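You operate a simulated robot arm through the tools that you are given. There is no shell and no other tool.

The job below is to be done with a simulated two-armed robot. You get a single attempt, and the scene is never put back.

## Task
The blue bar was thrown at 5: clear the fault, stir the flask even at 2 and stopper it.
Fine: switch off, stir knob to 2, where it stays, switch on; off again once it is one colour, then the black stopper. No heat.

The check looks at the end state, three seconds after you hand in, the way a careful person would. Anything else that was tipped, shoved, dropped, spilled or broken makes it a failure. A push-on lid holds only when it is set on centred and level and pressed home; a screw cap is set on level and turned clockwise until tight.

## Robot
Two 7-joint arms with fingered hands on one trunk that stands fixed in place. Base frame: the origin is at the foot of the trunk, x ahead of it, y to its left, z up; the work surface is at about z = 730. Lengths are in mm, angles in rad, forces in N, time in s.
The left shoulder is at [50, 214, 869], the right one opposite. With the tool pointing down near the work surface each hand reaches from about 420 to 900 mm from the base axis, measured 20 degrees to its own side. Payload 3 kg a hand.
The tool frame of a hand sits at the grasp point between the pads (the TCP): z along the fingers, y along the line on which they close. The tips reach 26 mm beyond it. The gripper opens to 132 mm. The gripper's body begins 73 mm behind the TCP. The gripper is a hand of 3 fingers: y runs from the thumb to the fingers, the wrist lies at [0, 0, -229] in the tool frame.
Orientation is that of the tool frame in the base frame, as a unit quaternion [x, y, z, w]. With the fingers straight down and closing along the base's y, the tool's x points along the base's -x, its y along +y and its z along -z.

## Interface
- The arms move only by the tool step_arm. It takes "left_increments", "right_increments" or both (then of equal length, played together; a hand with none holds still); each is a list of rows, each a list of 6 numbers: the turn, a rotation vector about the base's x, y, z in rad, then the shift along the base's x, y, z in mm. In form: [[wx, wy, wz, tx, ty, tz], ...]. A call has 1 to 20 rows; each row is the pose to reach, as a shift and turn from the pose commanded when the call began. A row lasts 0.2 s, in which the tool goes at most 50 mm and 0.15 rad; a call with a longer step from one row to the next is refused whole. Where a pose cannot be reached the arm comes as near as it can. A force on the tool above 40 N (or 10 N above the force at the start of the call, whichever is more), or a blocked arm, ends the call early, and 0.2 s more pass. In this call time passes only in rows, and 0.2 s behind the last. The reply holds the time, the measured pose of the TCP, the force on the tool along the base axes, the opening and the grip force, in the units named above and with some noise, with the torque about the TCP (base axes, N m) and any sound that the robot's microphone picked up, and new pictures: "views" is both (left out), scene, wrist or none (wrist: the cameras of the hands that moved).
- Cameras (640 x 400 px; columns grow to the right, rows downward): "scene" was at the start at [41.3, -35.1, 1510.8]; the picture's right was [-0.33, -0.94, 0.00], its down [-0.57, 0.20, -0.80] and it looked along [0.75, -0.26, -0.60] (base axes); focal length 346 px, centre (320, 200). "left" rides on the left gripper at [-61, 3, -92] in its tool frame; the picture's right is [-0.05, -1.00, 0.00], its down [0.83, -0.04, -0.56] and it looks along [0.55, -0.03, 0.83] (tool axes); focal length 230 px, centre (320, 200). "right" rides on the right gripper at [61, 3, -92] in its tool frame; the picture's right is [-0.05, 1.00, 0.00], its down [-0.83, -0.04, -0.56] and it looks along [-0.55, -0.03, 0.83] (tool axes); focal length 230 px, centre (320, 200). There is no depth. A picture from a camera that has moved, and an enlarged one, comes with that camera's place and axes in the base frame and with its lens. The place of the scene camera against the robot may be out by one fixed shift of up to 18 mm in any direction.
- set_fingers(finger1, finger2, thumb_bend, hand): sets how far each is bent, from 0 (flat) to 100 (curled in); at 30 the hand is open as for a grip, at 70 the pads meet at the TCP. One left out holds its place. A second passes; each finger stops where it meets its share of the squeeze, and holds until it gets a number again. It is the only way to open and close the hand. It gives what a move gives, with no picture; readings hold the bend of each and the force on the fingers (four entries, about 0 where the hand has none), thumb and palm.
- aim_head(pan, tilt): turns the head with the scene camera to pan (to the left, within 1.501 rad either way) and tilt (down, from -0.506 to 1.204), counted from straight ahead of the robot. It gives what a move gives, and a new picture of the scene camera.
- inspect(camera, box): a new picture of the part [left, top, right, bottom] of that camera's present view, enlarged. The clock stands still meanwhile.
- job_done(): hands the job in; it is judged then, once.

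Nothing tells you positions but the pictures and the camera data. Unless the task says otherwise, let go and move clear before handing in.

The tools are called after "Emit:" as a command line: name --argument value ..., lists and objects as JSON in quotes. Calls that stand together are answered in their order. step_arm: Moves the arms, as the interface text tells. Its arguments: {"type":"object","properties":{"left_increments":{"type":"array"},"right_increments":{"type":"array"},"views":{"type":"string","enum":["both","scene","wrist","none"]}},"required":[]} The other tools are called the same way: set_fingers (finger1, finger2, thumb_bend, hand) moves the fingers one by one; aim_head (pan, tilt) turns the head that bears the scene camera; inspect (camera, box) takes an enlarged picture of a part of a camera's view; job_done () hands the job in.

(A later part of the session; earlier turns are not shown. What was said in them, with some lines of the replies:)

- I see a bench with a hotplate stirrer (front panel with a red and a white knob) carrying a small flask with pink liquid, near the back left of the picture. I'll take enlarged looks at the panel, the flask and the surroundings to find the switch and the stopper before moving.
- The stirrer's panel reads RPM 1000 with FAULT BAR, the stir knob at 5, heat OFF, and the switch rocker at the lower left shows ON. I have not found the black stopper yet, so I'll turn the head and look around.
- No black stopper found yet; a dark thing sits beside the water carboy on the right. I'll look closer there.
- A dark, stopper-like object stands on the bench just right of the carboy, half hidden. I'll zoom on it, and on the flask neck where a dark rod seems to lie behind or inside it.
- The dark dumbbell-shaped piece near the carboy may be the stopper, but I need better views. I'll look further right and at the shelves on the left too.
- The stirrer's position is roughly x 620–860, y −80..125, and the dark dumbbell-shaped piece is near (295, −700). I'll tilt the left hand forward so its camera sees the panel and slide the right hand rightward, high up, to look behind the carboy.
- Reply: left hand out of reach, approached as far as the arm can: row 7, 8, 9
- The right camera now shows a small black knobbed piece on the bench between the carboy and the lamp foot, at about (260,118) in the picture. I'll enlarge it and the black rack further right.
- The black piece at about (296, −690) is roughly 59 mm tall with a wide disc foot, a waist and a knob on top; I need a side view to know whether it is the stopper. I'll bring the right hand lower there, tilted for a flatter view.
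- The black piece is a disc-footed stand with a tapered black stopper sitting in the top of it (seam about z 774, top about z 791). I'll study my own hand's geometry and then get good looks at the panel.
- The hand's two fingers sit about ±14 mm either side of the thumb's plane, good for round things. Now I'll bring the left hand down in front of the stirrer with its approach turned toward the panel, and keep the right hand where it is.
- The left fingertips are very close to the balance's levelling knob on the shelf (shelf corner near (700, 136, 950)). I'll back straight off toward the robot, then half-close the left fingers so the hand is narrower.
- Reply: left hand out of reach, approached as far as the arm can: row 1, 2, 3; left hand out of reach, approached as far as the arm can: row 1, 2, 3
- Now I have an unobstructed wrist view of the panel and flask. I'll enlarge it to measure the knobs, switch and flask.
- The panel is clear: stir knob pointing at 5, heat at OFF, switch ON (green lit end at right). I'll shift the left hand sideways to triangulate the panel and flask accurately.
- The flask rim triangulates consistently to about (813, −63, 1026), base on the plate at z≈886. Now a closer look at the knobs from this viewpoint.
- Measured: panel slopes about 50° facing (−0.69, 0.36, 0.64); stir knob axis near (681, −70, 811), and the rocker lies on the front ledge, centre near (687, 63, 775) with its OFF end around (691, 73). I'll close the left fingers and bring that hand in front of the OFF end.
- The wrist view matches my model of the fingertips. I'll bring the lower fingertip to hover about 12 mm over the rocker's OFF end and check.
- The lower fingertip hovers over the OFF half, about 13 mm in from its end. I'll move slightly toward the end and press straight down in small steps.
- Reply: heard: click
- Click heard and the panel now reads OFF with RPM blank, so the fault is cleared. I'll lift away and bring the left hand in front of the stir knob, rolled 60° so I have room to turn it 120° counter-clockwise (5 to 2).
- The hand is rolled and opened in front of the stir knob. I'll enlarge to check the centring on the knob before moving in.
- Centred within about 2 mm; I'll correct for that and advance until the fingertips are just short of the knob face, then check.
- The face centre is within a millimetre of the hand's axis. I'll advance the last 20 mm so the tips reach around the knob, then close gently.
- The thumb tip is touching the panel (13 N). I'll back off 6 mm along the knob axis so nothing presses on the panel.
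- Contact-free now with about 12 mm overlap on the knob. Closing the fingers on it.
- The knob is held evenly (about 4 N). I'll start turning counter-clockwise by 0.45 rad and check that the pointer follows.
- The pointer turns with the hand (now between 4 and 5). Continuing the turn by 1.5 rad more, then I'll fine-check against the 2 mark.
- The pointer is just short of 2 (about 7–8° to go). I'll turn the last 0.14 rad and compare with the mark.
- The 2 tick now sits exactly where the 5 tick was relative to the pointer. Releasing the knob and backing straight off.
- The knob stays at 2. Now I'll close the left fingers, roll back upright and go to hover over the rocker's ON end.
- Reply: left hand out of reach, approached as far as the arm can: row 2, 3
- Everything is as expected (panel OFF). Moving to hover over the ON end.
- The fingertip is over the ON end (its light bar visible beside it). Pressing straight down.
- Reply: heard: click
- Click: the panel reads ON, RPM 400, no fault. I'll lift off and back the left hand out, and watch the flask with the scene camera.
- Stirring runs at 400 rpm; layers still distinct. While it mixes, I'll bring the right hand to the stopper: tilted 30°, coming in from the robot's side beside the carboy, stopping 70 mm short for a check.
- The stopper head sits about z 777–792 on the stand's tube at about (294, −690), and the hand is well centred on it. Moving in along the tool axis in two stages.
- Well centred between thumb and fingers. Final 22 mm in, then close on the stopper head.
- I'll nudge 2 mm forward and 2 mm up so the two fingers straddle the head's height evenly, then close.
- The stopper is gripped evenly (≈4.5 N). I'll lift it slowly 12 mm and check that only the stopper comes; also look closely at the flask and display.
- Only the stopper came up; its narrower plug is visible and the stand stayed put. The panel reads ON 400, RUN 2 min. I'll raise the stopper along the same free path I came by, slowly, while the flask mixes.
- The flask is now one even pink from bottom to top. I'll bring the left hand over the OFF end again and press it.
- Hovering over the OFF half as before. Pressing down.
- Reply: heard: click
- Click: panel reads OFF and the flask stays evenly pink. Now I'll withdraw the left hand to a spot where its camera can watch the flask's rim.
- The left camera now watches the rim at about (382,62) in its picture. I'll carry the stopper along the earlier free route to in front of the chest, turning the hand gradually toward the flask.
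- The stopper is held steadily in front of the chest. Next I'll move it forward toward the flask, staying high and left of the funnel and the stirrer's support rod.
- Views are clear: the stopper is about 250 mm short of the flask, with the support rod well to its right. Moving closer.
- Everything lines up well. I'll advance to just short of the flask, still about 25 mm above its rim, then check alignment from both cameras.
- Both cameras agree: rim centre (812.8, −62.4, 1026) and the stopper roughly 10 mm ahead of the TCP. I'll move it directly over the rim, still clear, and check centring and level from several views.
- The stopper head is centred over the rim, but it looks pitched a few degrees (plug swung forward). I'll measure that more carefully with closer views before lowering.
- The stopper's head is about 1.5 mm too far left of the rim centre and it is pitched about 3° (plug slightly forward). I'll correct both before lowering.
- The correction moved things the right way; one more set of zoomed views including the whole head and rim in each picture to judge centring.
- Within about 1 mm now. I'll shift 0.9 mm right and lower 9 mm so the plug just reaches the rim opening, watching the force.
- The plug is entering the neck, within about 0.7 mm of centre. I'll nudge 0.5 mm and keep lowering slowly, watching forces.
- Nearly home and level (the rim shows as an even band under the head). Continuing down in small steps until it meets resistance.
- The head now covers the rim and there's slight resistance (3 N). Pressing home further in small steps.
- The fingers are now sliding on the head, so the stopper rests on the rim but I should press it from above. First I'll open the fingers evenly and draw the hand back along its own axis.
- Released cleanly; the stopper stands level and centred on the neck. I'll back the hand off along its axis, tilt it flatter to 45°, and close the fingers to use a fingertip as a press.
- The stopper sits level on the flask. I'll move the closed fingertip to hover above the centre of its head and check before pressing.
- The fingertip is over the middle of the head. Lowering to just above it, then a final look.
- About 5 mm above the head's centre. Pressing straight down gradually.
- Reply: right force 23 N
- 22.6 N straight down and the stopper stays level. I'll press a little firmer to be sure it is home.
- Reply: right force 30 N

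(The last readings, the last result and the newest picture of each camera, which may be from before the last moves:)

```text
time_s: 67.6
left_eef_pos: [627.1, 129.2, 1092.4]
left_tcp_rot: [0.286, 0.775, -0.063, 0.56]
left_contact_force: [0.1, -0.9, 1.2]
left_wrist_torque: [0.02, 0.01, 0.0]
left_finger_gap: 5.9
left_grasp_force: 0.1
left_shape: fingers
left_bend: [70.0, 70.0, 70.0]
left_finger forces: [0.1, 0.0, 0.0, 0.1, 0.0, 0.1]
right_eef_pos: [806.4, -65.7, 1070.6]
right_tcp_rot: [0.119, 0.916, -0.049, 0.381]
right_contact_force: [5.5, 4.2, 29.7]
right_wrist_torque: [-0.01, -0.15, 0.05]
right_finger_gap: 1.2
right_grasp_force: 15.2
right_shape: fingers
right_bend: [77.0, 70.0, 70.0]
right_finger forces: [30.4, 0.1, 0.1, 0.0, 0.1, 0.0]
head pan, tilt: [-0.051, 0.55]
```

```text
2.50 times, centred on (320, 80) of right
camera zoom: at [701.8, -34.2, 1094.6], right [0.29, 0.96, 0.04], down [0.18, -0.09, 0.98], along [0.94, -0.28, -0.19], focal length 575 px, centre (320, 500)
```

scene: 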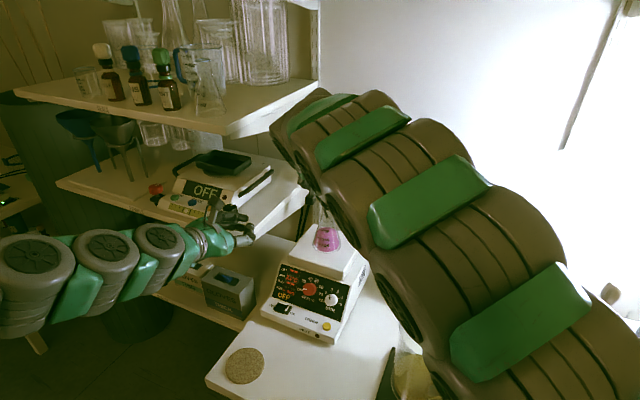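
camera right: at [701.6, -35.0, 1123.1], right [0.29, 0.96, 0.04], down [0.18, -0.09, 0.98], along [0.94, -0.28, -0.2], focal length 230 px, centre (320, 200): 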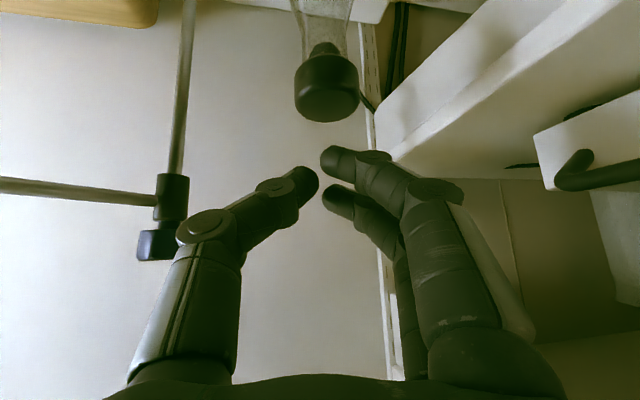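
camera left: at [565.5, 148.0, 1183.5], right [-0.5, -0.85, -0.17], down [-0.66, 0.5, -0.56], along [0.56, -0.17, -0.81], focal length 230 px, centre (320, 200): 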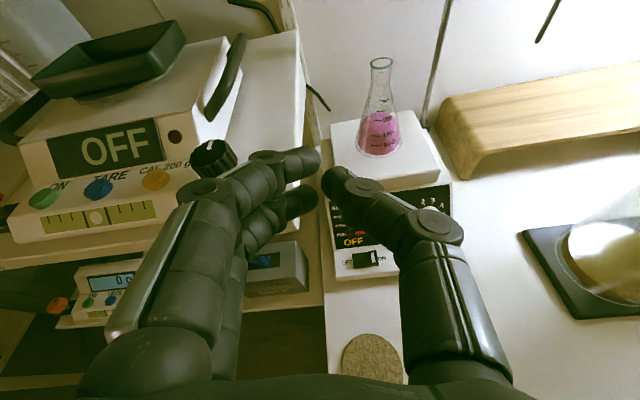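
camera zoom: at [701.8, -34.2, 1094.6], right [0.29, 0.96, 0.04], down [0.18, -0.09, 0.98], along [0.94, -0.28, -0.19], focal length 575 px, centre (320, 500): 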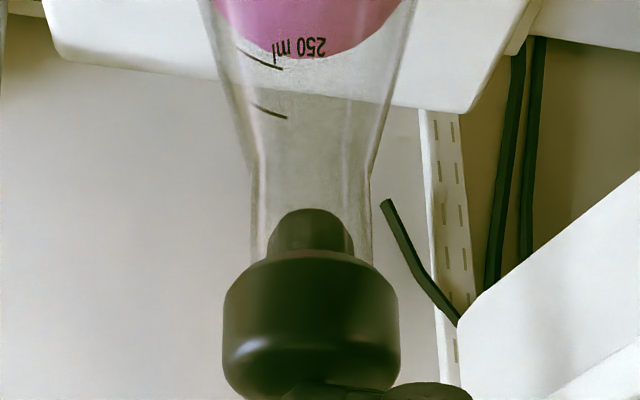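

The bending fingertip is dragging the flask sideways a few millimetres, so I'll stop pressing and lift straight off, then check.

Emit:
step_arm --right_increments '[[0, 0, 0, 0, 0, 5], [0, 0, 0, 0, 0, 14], [0, 0, 0, 0, 0, 30]]' --views "none"

Emit:
inspect --camera "left" --box '[345, 0, 425, 80]'

Emit:
inspect --camera "left" --box '[320, 20, 460, 180]'

Emit:
inspect --camera "right" --box '[240, 0, 400, 160]'

```text
time_s: 68.4
left_eef_pos: [629.4, 129.1, 1093.0]
left_tcp_rot: [0.286, 0.775, -0.064, 0.561]
left_contact_force: [0.9, 0.1, -0.1]
left_wrist_torque: [-0.02, 0.05, 0.0]
left_finger_gap: 6.2
left_grasp_force: 0.1
left_shape: fingers
left_bend: [70.0, 70.0, 70.0]
left_finger forces: [0.1, 0.0, 0.0, 0.0, 0.1, 0.0]
right_eef_pos: [805.7, -65.5, 1098.7]
right_tcp_rot: [0.12, 0.916, -0.051, 0.379]
right_contact_force: [-0.2, 0.1, 0.5]
right_wrist_torque: [0.01, 0.02, -0.03]
right_finger_gap: 5.7
right_grasp_force: 0.0
right_shape: fingers
right_bend: [70.0, 70.0, 70.0]
right_finger forces: [0.1, 0.0, 0.0, 0.1, 0.1, 0.0]
head pan, tilt: [-0.051, 0.55]
```

```text
5.00 times, centred on (385, 40) of left
camera zoom: at [565.7, 147.8, 1182.6], right [-0.5, -0.85, -0.17], down [-0.66, 0.51, -0.56], along [0.56, -0.17, -0.81], focal length 1150 px, centre (-5, 1000)
```

zoom: 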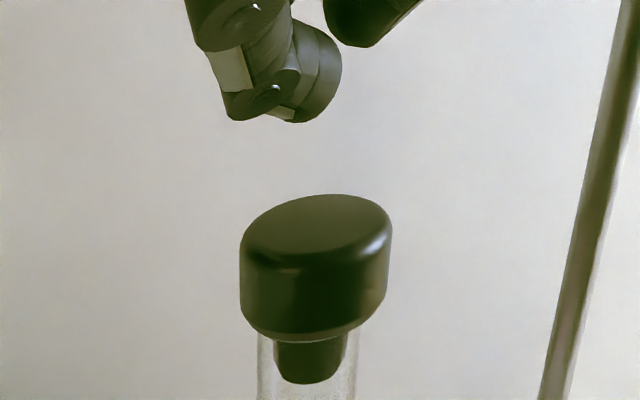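

```text
2.50 times, centred on (390, 100) of left
camera zoom: at [565.7, 147.8, 1182.6], right [-0.5, -0.85, -0.17], down [-0.66, 0.51, -0.56], along [0.56, -0.17, -0.81], focal length 575 px, centre (145, 450)
```

zoom: 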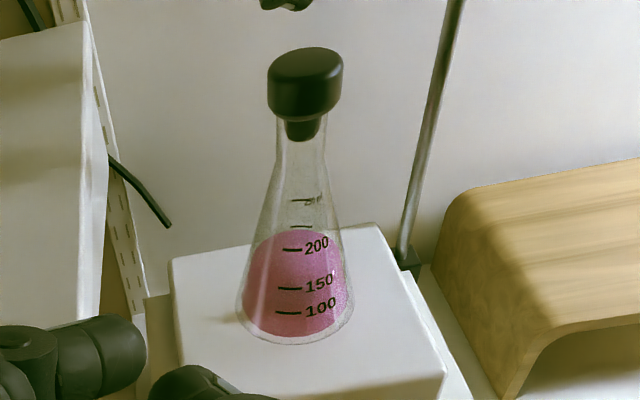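

```text
2.50 times, centred on (320, 80) of right
camera zoom: at [701.6, -34.1, 1122.1], right [0.29, 0.96, 0.03], down [0.18, -0.09, 0.98], along [0.94, -0.28, -0.2], focal length 575 px, centre (320, 500)
```

zoom: 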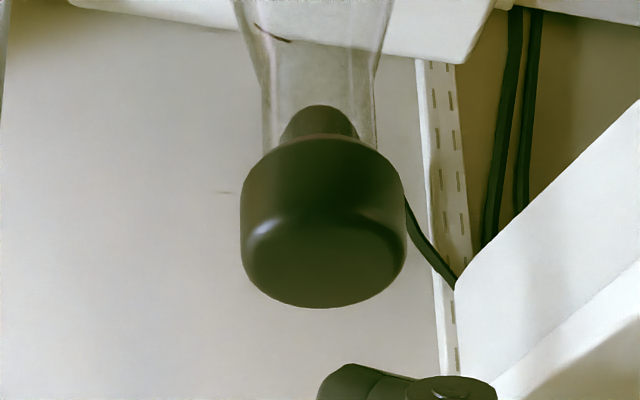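

The flask is upright with the stopper level (it slid only about 2 mm). I'll pull the right hand back and flatten it so its camera gets a side-on view of the rim to verify the stopper is fully home.

Emit:
step_arm --right_increments '[[0, 0, 0, -20, 4, 6], [0, 0, 0, -50, 9, 6], [0, 0, 0, -80, 14, 6], [-0.026, -0.0966, 0, -95, 16, -10], [-0.0521, -0.1931, 0, -95, 16, -35], [-0.0521, -0.1931, 0, -95, 16, -62]]' --views "wrist"

Emit:
inspect --camera "right" --box '[280, 160, 360, 240]'

```text
time_s: 69.8
left_eef_pos: [628.1, 128.5, 1093.1]
left_tcp_rot: [0.285, 0.775, -0.063, 0.561]
left_contact_force: [0.1, 0.0, 0.4]
left_wrist_torque: [-0.01, -0.01, 0.0]
left_finger_gap: 5.6
left_grasp_force: 0.0
left_shape: fingers
left_bend: [70.0, 70.0, 70.0]
left_finger forces: [0.0, 0.1, 0.0, 0.0, 0.0, 0.0]
right_eef_pos: [711.5, -49.8, 1038.6]
right_tcp_rot: [0.115, 0.874, -0.062, 0.469]
right_contact_force: [-0.8, -0.3, 0.1]
right_wrist_torque: [-0.02, 0.0, 0.02]
right_finger_gap: 5.5
right_grasp_force: 0.0
right_shape: fingers
right_bend: [70.0, 70.0, 70.0]
right_finger forces: [0.0, 0.1, 0.0, 0.0, 0.1, 0.0]
head pan, tilt: [-0.051, 0.55]
camera right: at [605.4, -17.9, 1040.1], right [0.29, 0.96, 0.04], down [-0.02, -0.04, 1.0], along [0.96, -0.29, 0.0], focal length 230 px, centre (320, 200)
```

right: 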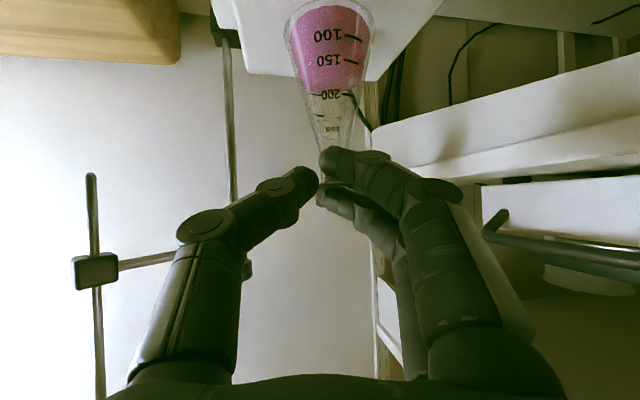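

```text
5.00 times, centred on (320, 200) of right
camera zoom: at [605.4, -17.9, 1040.1], right [0.29, 0.96, 0.04], down [-0.02, -0.04, 1.0], along [0.96, -0.29, 0.0], focal length 1150 px, centre (320, 200)
```

zoom: 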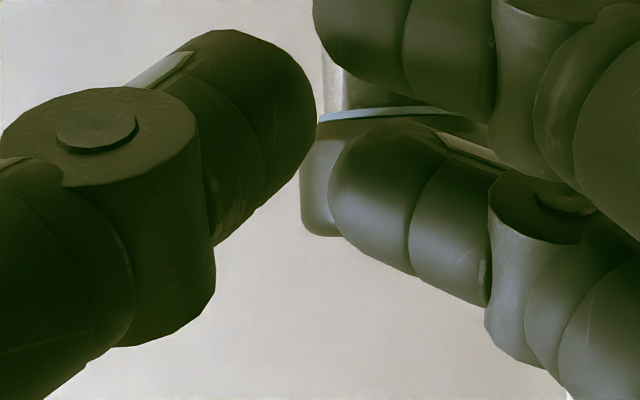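

The closed fingers block the view; I'll open them (nothing is near) and look again.

Emit:
set_fingers --hand "right" --finger1 48 --finger2 48 --thumb_bend 48

Emit:
inspect --camera "right" --box '[300, 160, 360, 220]'

Emit:
inspect --camera "right" --box '[240, 0, 400, 240]'

```text
time_s: 70.8
left_eef_pos: [628.7, 129.3, 1092.8]
left_tcp_rot: [0.284, 0.775, -0.063, 0.561]
left_contact_force: [-0.4, -0.1, 0.3]
left_wrist_torque: [0.01, 0.02, 0.01]
left_finger_gap: 6.0
left_grasp_force: 0.0
left_shape: fingers
left_bend: [70.0, 70.0, 70.0]
left_finger forces: [0.0, 0.0, 0.0, 0.0, 0.1, 0.0]
right_eef_pos: [711.0, -50.0, 1039.1]
right_tcp_rot: [0.114, 0.873, -0.061, 0.469]
right_contact_force: [0.0, -0.6, -0.4]
right_wrist_torque: [0.01, -0.02, 0.01]
right_finger_gap: 73.8
right_grasp_force: 0.1
right_shape: fingers
right_bend: [48.0, 48.0, 48.0]
right_finger forces: [0.0, 0.0, 0.0, 0.0, 0.1, 0.1]
head pan, tilt: [-0.051, 0.55]
```

```text
6.67 times, centred on (330, 190) of right
camera zoom: at [605.4, -17.8, 1040.0], right [0.29, 0.96, 0.04], down [-0.01, -0.04, 1.0], along [0.96, -0.29, 0.0], focal length 1534 px, centre (253, 267)
```

zoom: 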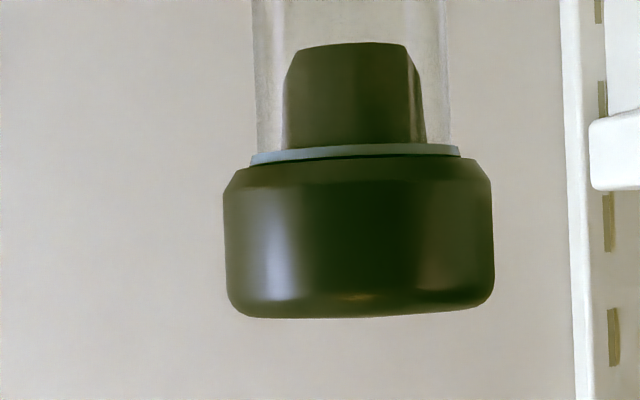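

```text
1.67 times, centred on (320, 120) of right
camera zoom: at [605.4, -17.8, 1040.0], right [0.29, 0.96, 0.04], down [-0.01, -0.04, 1.0], along [0.96, -0.29, 0.0], focal length 384 px, centre (320, 333)
```

zoom: 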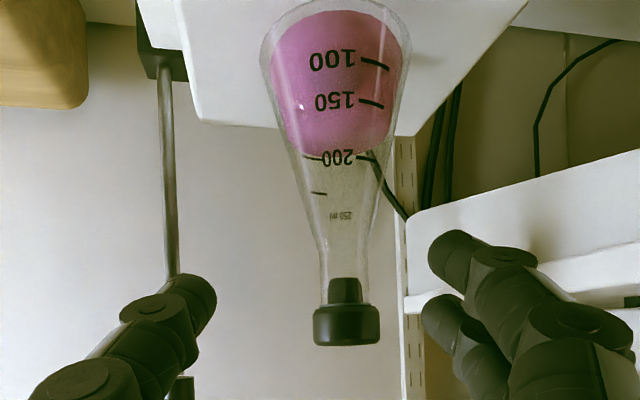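

The stopper sits squarely on the rim, centred and parallel to it. One closer look at the seam, and then final checks of the panel and the rest of the scene.

Emit:
inspect --camera "right" --box '[325, 165, 365, 185]'

Emit:
inspect --camera "left" --box '[320, 20, 460, 180]'

```text
16.00 times, centred on (345, 175) of right
camera zoom: at [605.4, -17.8, 1040.0], right [0.29, 0.96, 0.04], down [-0.01, -0.04, 1.0], along [0.96, -0.29, 0.0], focal length 3681 px, centre (-80, 600)
```

zoom: 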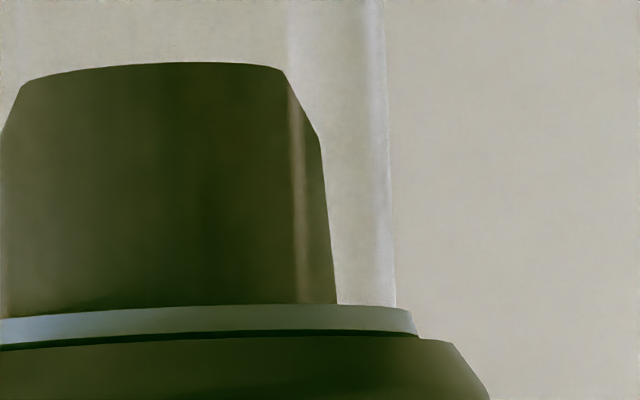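

```text
2.50 times, centred on (390, 100) of left
camera zoom: at [565.7, 147.9, 1182.6], right [-0.5, -0.85, -0.17], down [-0.66, 0.51, -0.56], along [0.56, -0.17, -0.81], focal length 575 px, centre (145, 450)
```

zoom: 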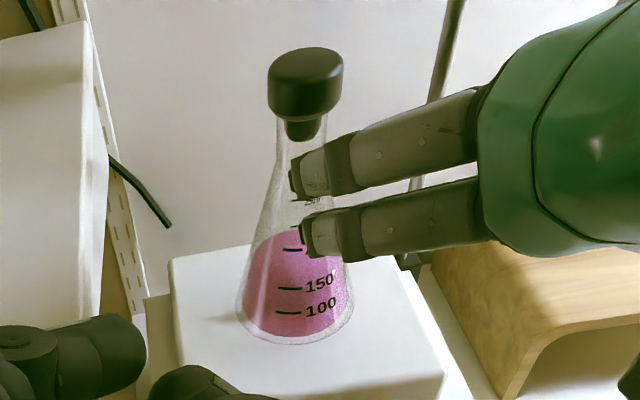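

Seam is closed all round, head level and centred; plug inside the neck. I'll now withdraw the right hand back and up, clear of everything.

Emit:
step_arm --right_increments '[[0, 0, 0, -28, -2, 14], [0, 0, 0, -56, -8, 40], [0, 0, 0, -82, -15, 70], [0, 0, 0, -110, -24, 100], [0, 0, 0, -140, -44, 125], [0, 0, 0, -172, -66, 145], [0, 0, 0, -204, -90, 160], [0, 0, 0, -236, -115, 172]]' --views "both"

Emit:
inspect --camera "scene" --box '[250, 180, 390, 350]'

Emit:
inspect --camera "left" --box '[320, 20, 460, 280]'

```text
time_s: 72.6
left_eef_pos: [627.1, 128.7, 1092.7]
left_tcp_rot: [0.286, 0.775, -0.063, 0.561]
left_contact_force: [0.3, -0.2, -0.1]
left_wrist_torque: [0.01, -0.01, 0.02]
left_finger_gap: 5.8
left_grasp_force: 0.0
left_shape: fingers
left_bend: [70.0, 70.0, 70.0]
left_finger forces: [0.0, 0.0, 0.1, 0.0, 0.0, 0.0]
right_eef_pos: [474.6, -165.6, 1211.2]
right_tcp_rot: [0.115, 0.874, -0.062, 0.468]
right_contact_force: [0.0, -0.8, -0.1]
right_wrist_torque: [0.01, 0.0, 0.0]
right_finger_gap: 74.0
right_grasp_force: 0.0
right_shape: fingers
right_bend: [48.0, 48.0, 48.0]
right_finger forces: [0.0, 0.0, 0.0, 0.1, 0.1, 0.0]
head pan, tilt: [-0.051, 0.55]
camera right: at [368.8, -134.4, 1212.3], right [0.29, 0.96, 0.04], down [-0.01, -0.04, 1.0], along [0.96, -0.29, 0.0], focal length 230 px, centre (320, 200)
```

scene: 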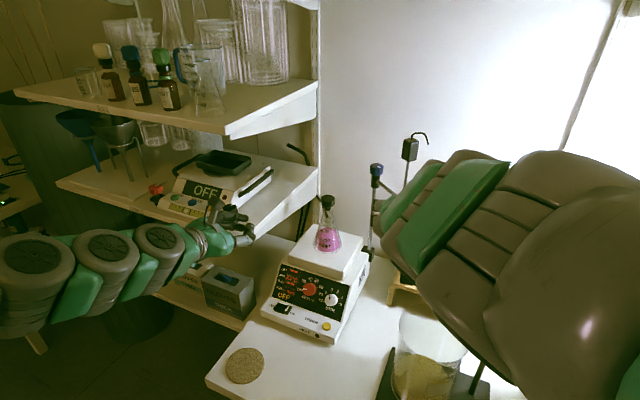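
right: 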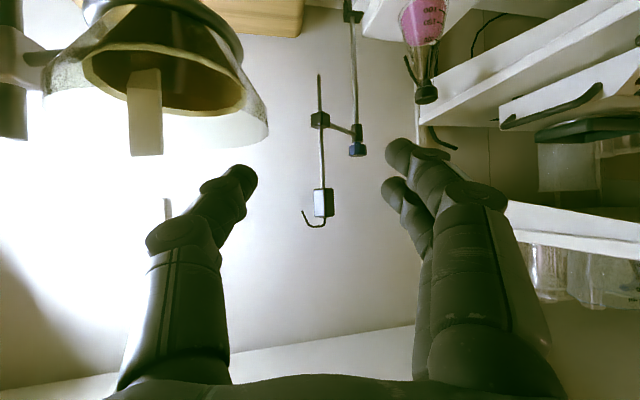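

```text
2.35 times, centred on (320, 265) of scene
camera zoom: at [48.8, -11.0, 1519.2], right [-0.05, -1.0, 0.0], down [-0.52, 0.03, -0.85], along [0.85, -0.04, -0.52], focal length 814 px, centre (320, 47)
```

zoom: 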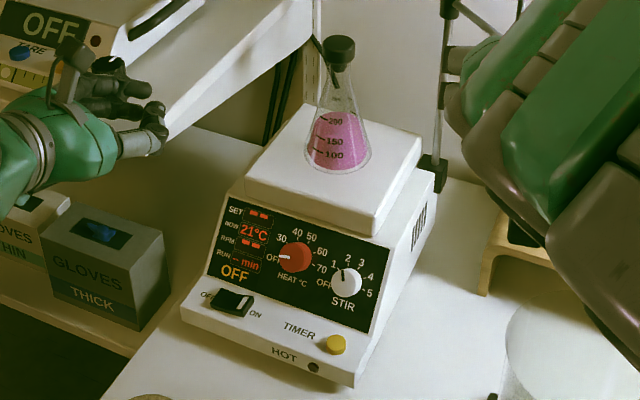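

```text
1.54 times, centred on (390, 150) of left
camera zoom: at [565.6, 147.8, 1182.6], right [-0.5, -0.85, -0.17], down [-0.66, 0.51, -0.56], along [0.56, -0.17, -0.81], focal length 354 px, centre (212, 277)
```

zoom: 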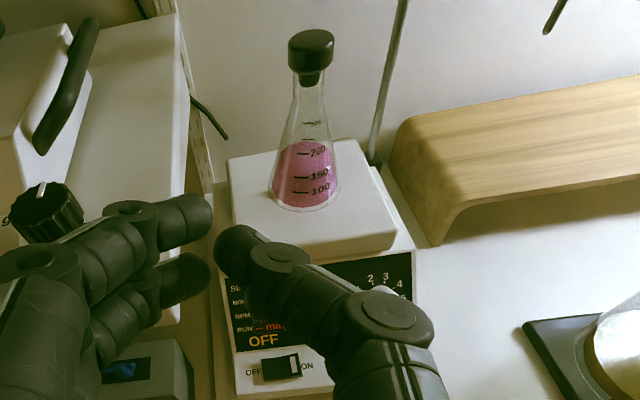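

The flask is stoppered, panel OFF. A last close look at the knobs, switch and stopper, and at the stand by the carboy.

Emit:
inspect --camera "scene" --box '[265, 255, 350, 340]'

Emit:
inspect --camera "scene" --box '[305, 185, 355, 260]'

Emit:
step_arm --left_increments '[[0, 0, 0, -10, 10, 30], [0, 0, 0, -25, 20, 60], [0, 0, 0, -40, 30, 90]]' --right_increments '[[0, 0, 0, -25, -20, 5], [0, 0, 0, -50, -40, 10], [0, 0, 0, -75, -60, 15]]' --views "both"

```text
4.71 times, centred on (308, 298) of scene
camera zoom: at [48.8, -11.0, 1519.2], right [-0.05, -1.0, 0.0], down [-0.52, 0.03, -0.85], along [0.85, -0.04, -0.52], focal length 1628 px, centre (379, -259)
```

zoom: 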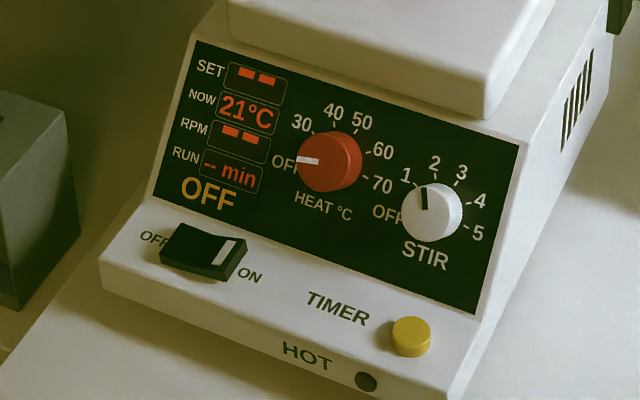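

```text
5.33 times, centred on (330, 222) of scene
camera zoom: at [48.8, -11.0, 1519.2], right [-0.05, -1.0, 0.0], down [-0.52, 0.03, -0.85], along [0.85, -0.04, -0.52], focal length 1845 px, centre (267, 80)
```

zoom: 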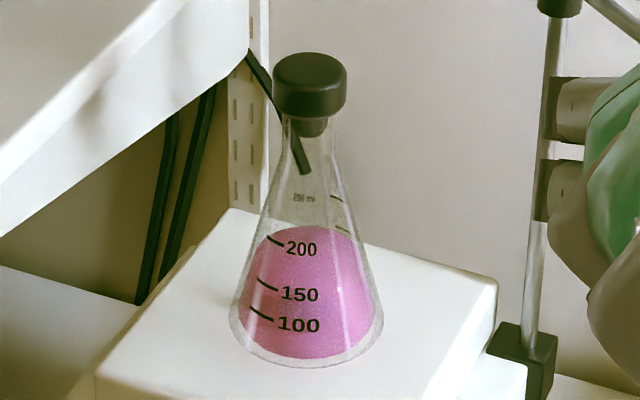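

```text
time_s: 73.4
left_eef_pos: [586.5, 161.5, 1184.0]
left_tcp_rot: [0.285, 0.774, -0.064, 0.561]
left_contact_force: [-0.4, 0.3, 0.1]
left_wrist_torque: [0.05, 0.02, 0.03]
left_finger_gap: 5.8
left_grasp_force: 0.0
left_shape: fingers
left_bend: [70.0, 70.0, 70.0]
left_finger forces: [0.0, 0.1, 0.0, 0.0, 0.0, 0.0]
right_eef_pos: [399.9, -225.4, 1225.3]
right_tcp_rot: [0.115, 0.874, -0.062, 0.468]
right_contact_force: [0.0, 0.3, 0.6]
right_wrist_torque: [0.0, -0.01, 0.0]
right_finger_gap: 74.4
right_grasp_force: 0.0
right_shape: fingers
right_bend: [48.0, 48.0, 48.0]
right_finger forces: [0.0, 0.0, 0.1, 0.0, 0.1, 0.0]
head pan, tilt: [-0.051, 0.55]
camera right: at [293.3, -193.7, 1226.1], right [0.29, 0.96, 0.04], down [-0.01, -0.04, 1.0], along [0.96, -0.29, 0.0], focal length 230 px, centre (320, 200)
camera left: at [523.6, 179.9, 1273.1], right [-0.5, -0.85, -0.17], down [-0.66, 0.5, -0.56], along [0.56, -0.17, -0.81], focal length 230 px, centre (320, 200)
```

scene: 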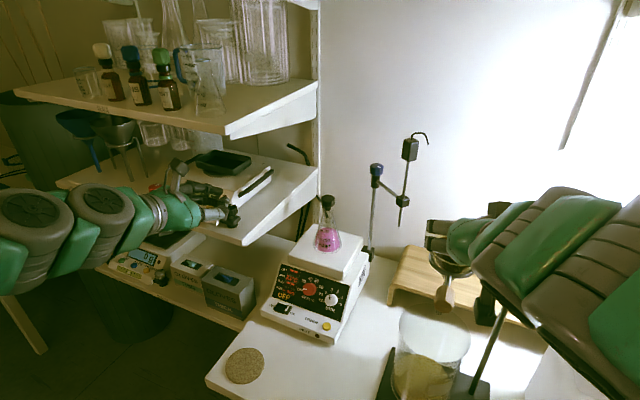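
right: 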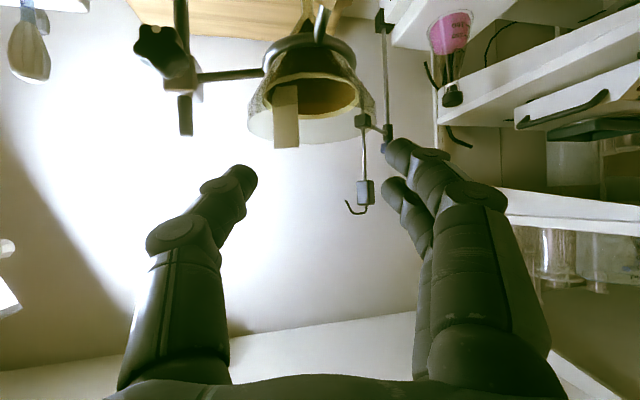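
left: 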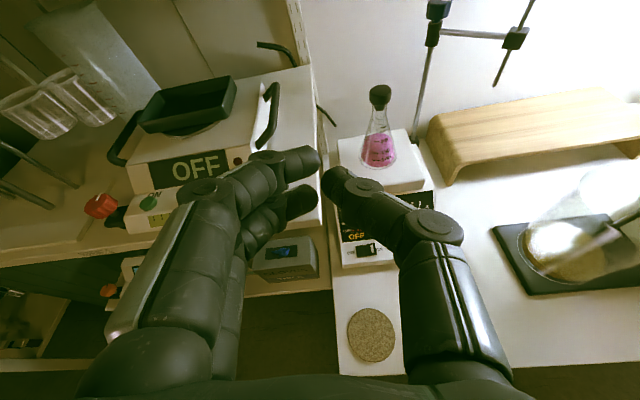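

Before handing in, I want to confirm the knob points exactly at 2, so I'll zoom right in on it.

Emit:
inspect --camera "scene" --box '[318, 284, 348, 310]'

Emit:
inspect --camera "scene" --box '[290, 270, 350, 320]'

```text
15.38 times, centred on (333, 297) of scene
camera zoom: at [48.8, -11.0, 1519.2], right [-0.05, -1.0, 0.0], down [-0.52, 0.03, -0.85], along [0.85, -0.04, -0.52], focal length 5322 px, centre (120, -1292)
```

zoom: 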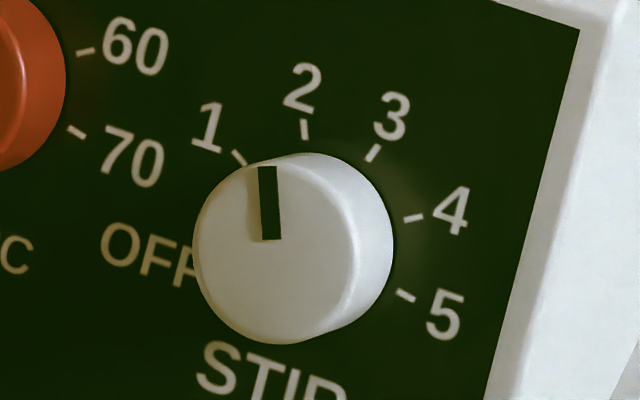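

```text
8.00 times, centred on (320, 295) of scene
camera zoom: at [48.8, -11.0, 1519.2], right [-0.05, -1.0, 0.0], down [-0.52, 0.03, -0.85], along [0.85, -0.04, -0.52], focal length 2768 px, centre (320, -560)
```

zoom: 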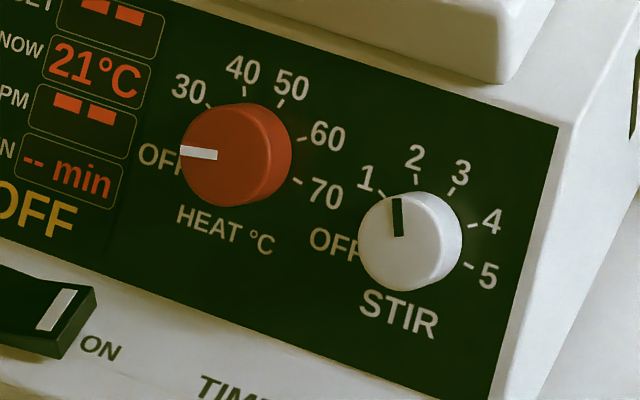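

The knob points squarely at 2, heat is OFF, the switch is OFF, and the flask is one even pink. The black stopper is seated level on the rim with no gap at its edge. Both hands are empty and clear, so I'm handing in.

Emit:
job_done

```text
The job is handed in.
```

I cleared the fault and stirred the flask to one even pink at setting 2, and it now has the black stopper on. I've handed the job in, and the result isn't back yet.

- **Fault:** I switched the stirrer off, which cleared FAULT BAR, and turned the stir knob from 5 to 2. When switched back on it ran at 400 rpm with no fault.
- **Stirring:** once the liquid was one colour I switched off again. The panel read 3 min of run time. The stir knob is still at 2, and the heat knob stayed at OFF throughout.
- **Stopper:** it sits centred and level, with no visible gap at the rim. I pressed it down with up to about 30 N. I didn't tug it to test the hold.
- **Flask:** it slid about 2 mm on the plate during the firmest press, and it is standing upright.

My thumb briefly pressed on the panel (about 13 N) while I was lining up the knob. As far as I saw, nothing else was moved. The stopper's stand was upright when I took the stopper, but I didn't look at it again before handing in. Both hands are empty and clear.
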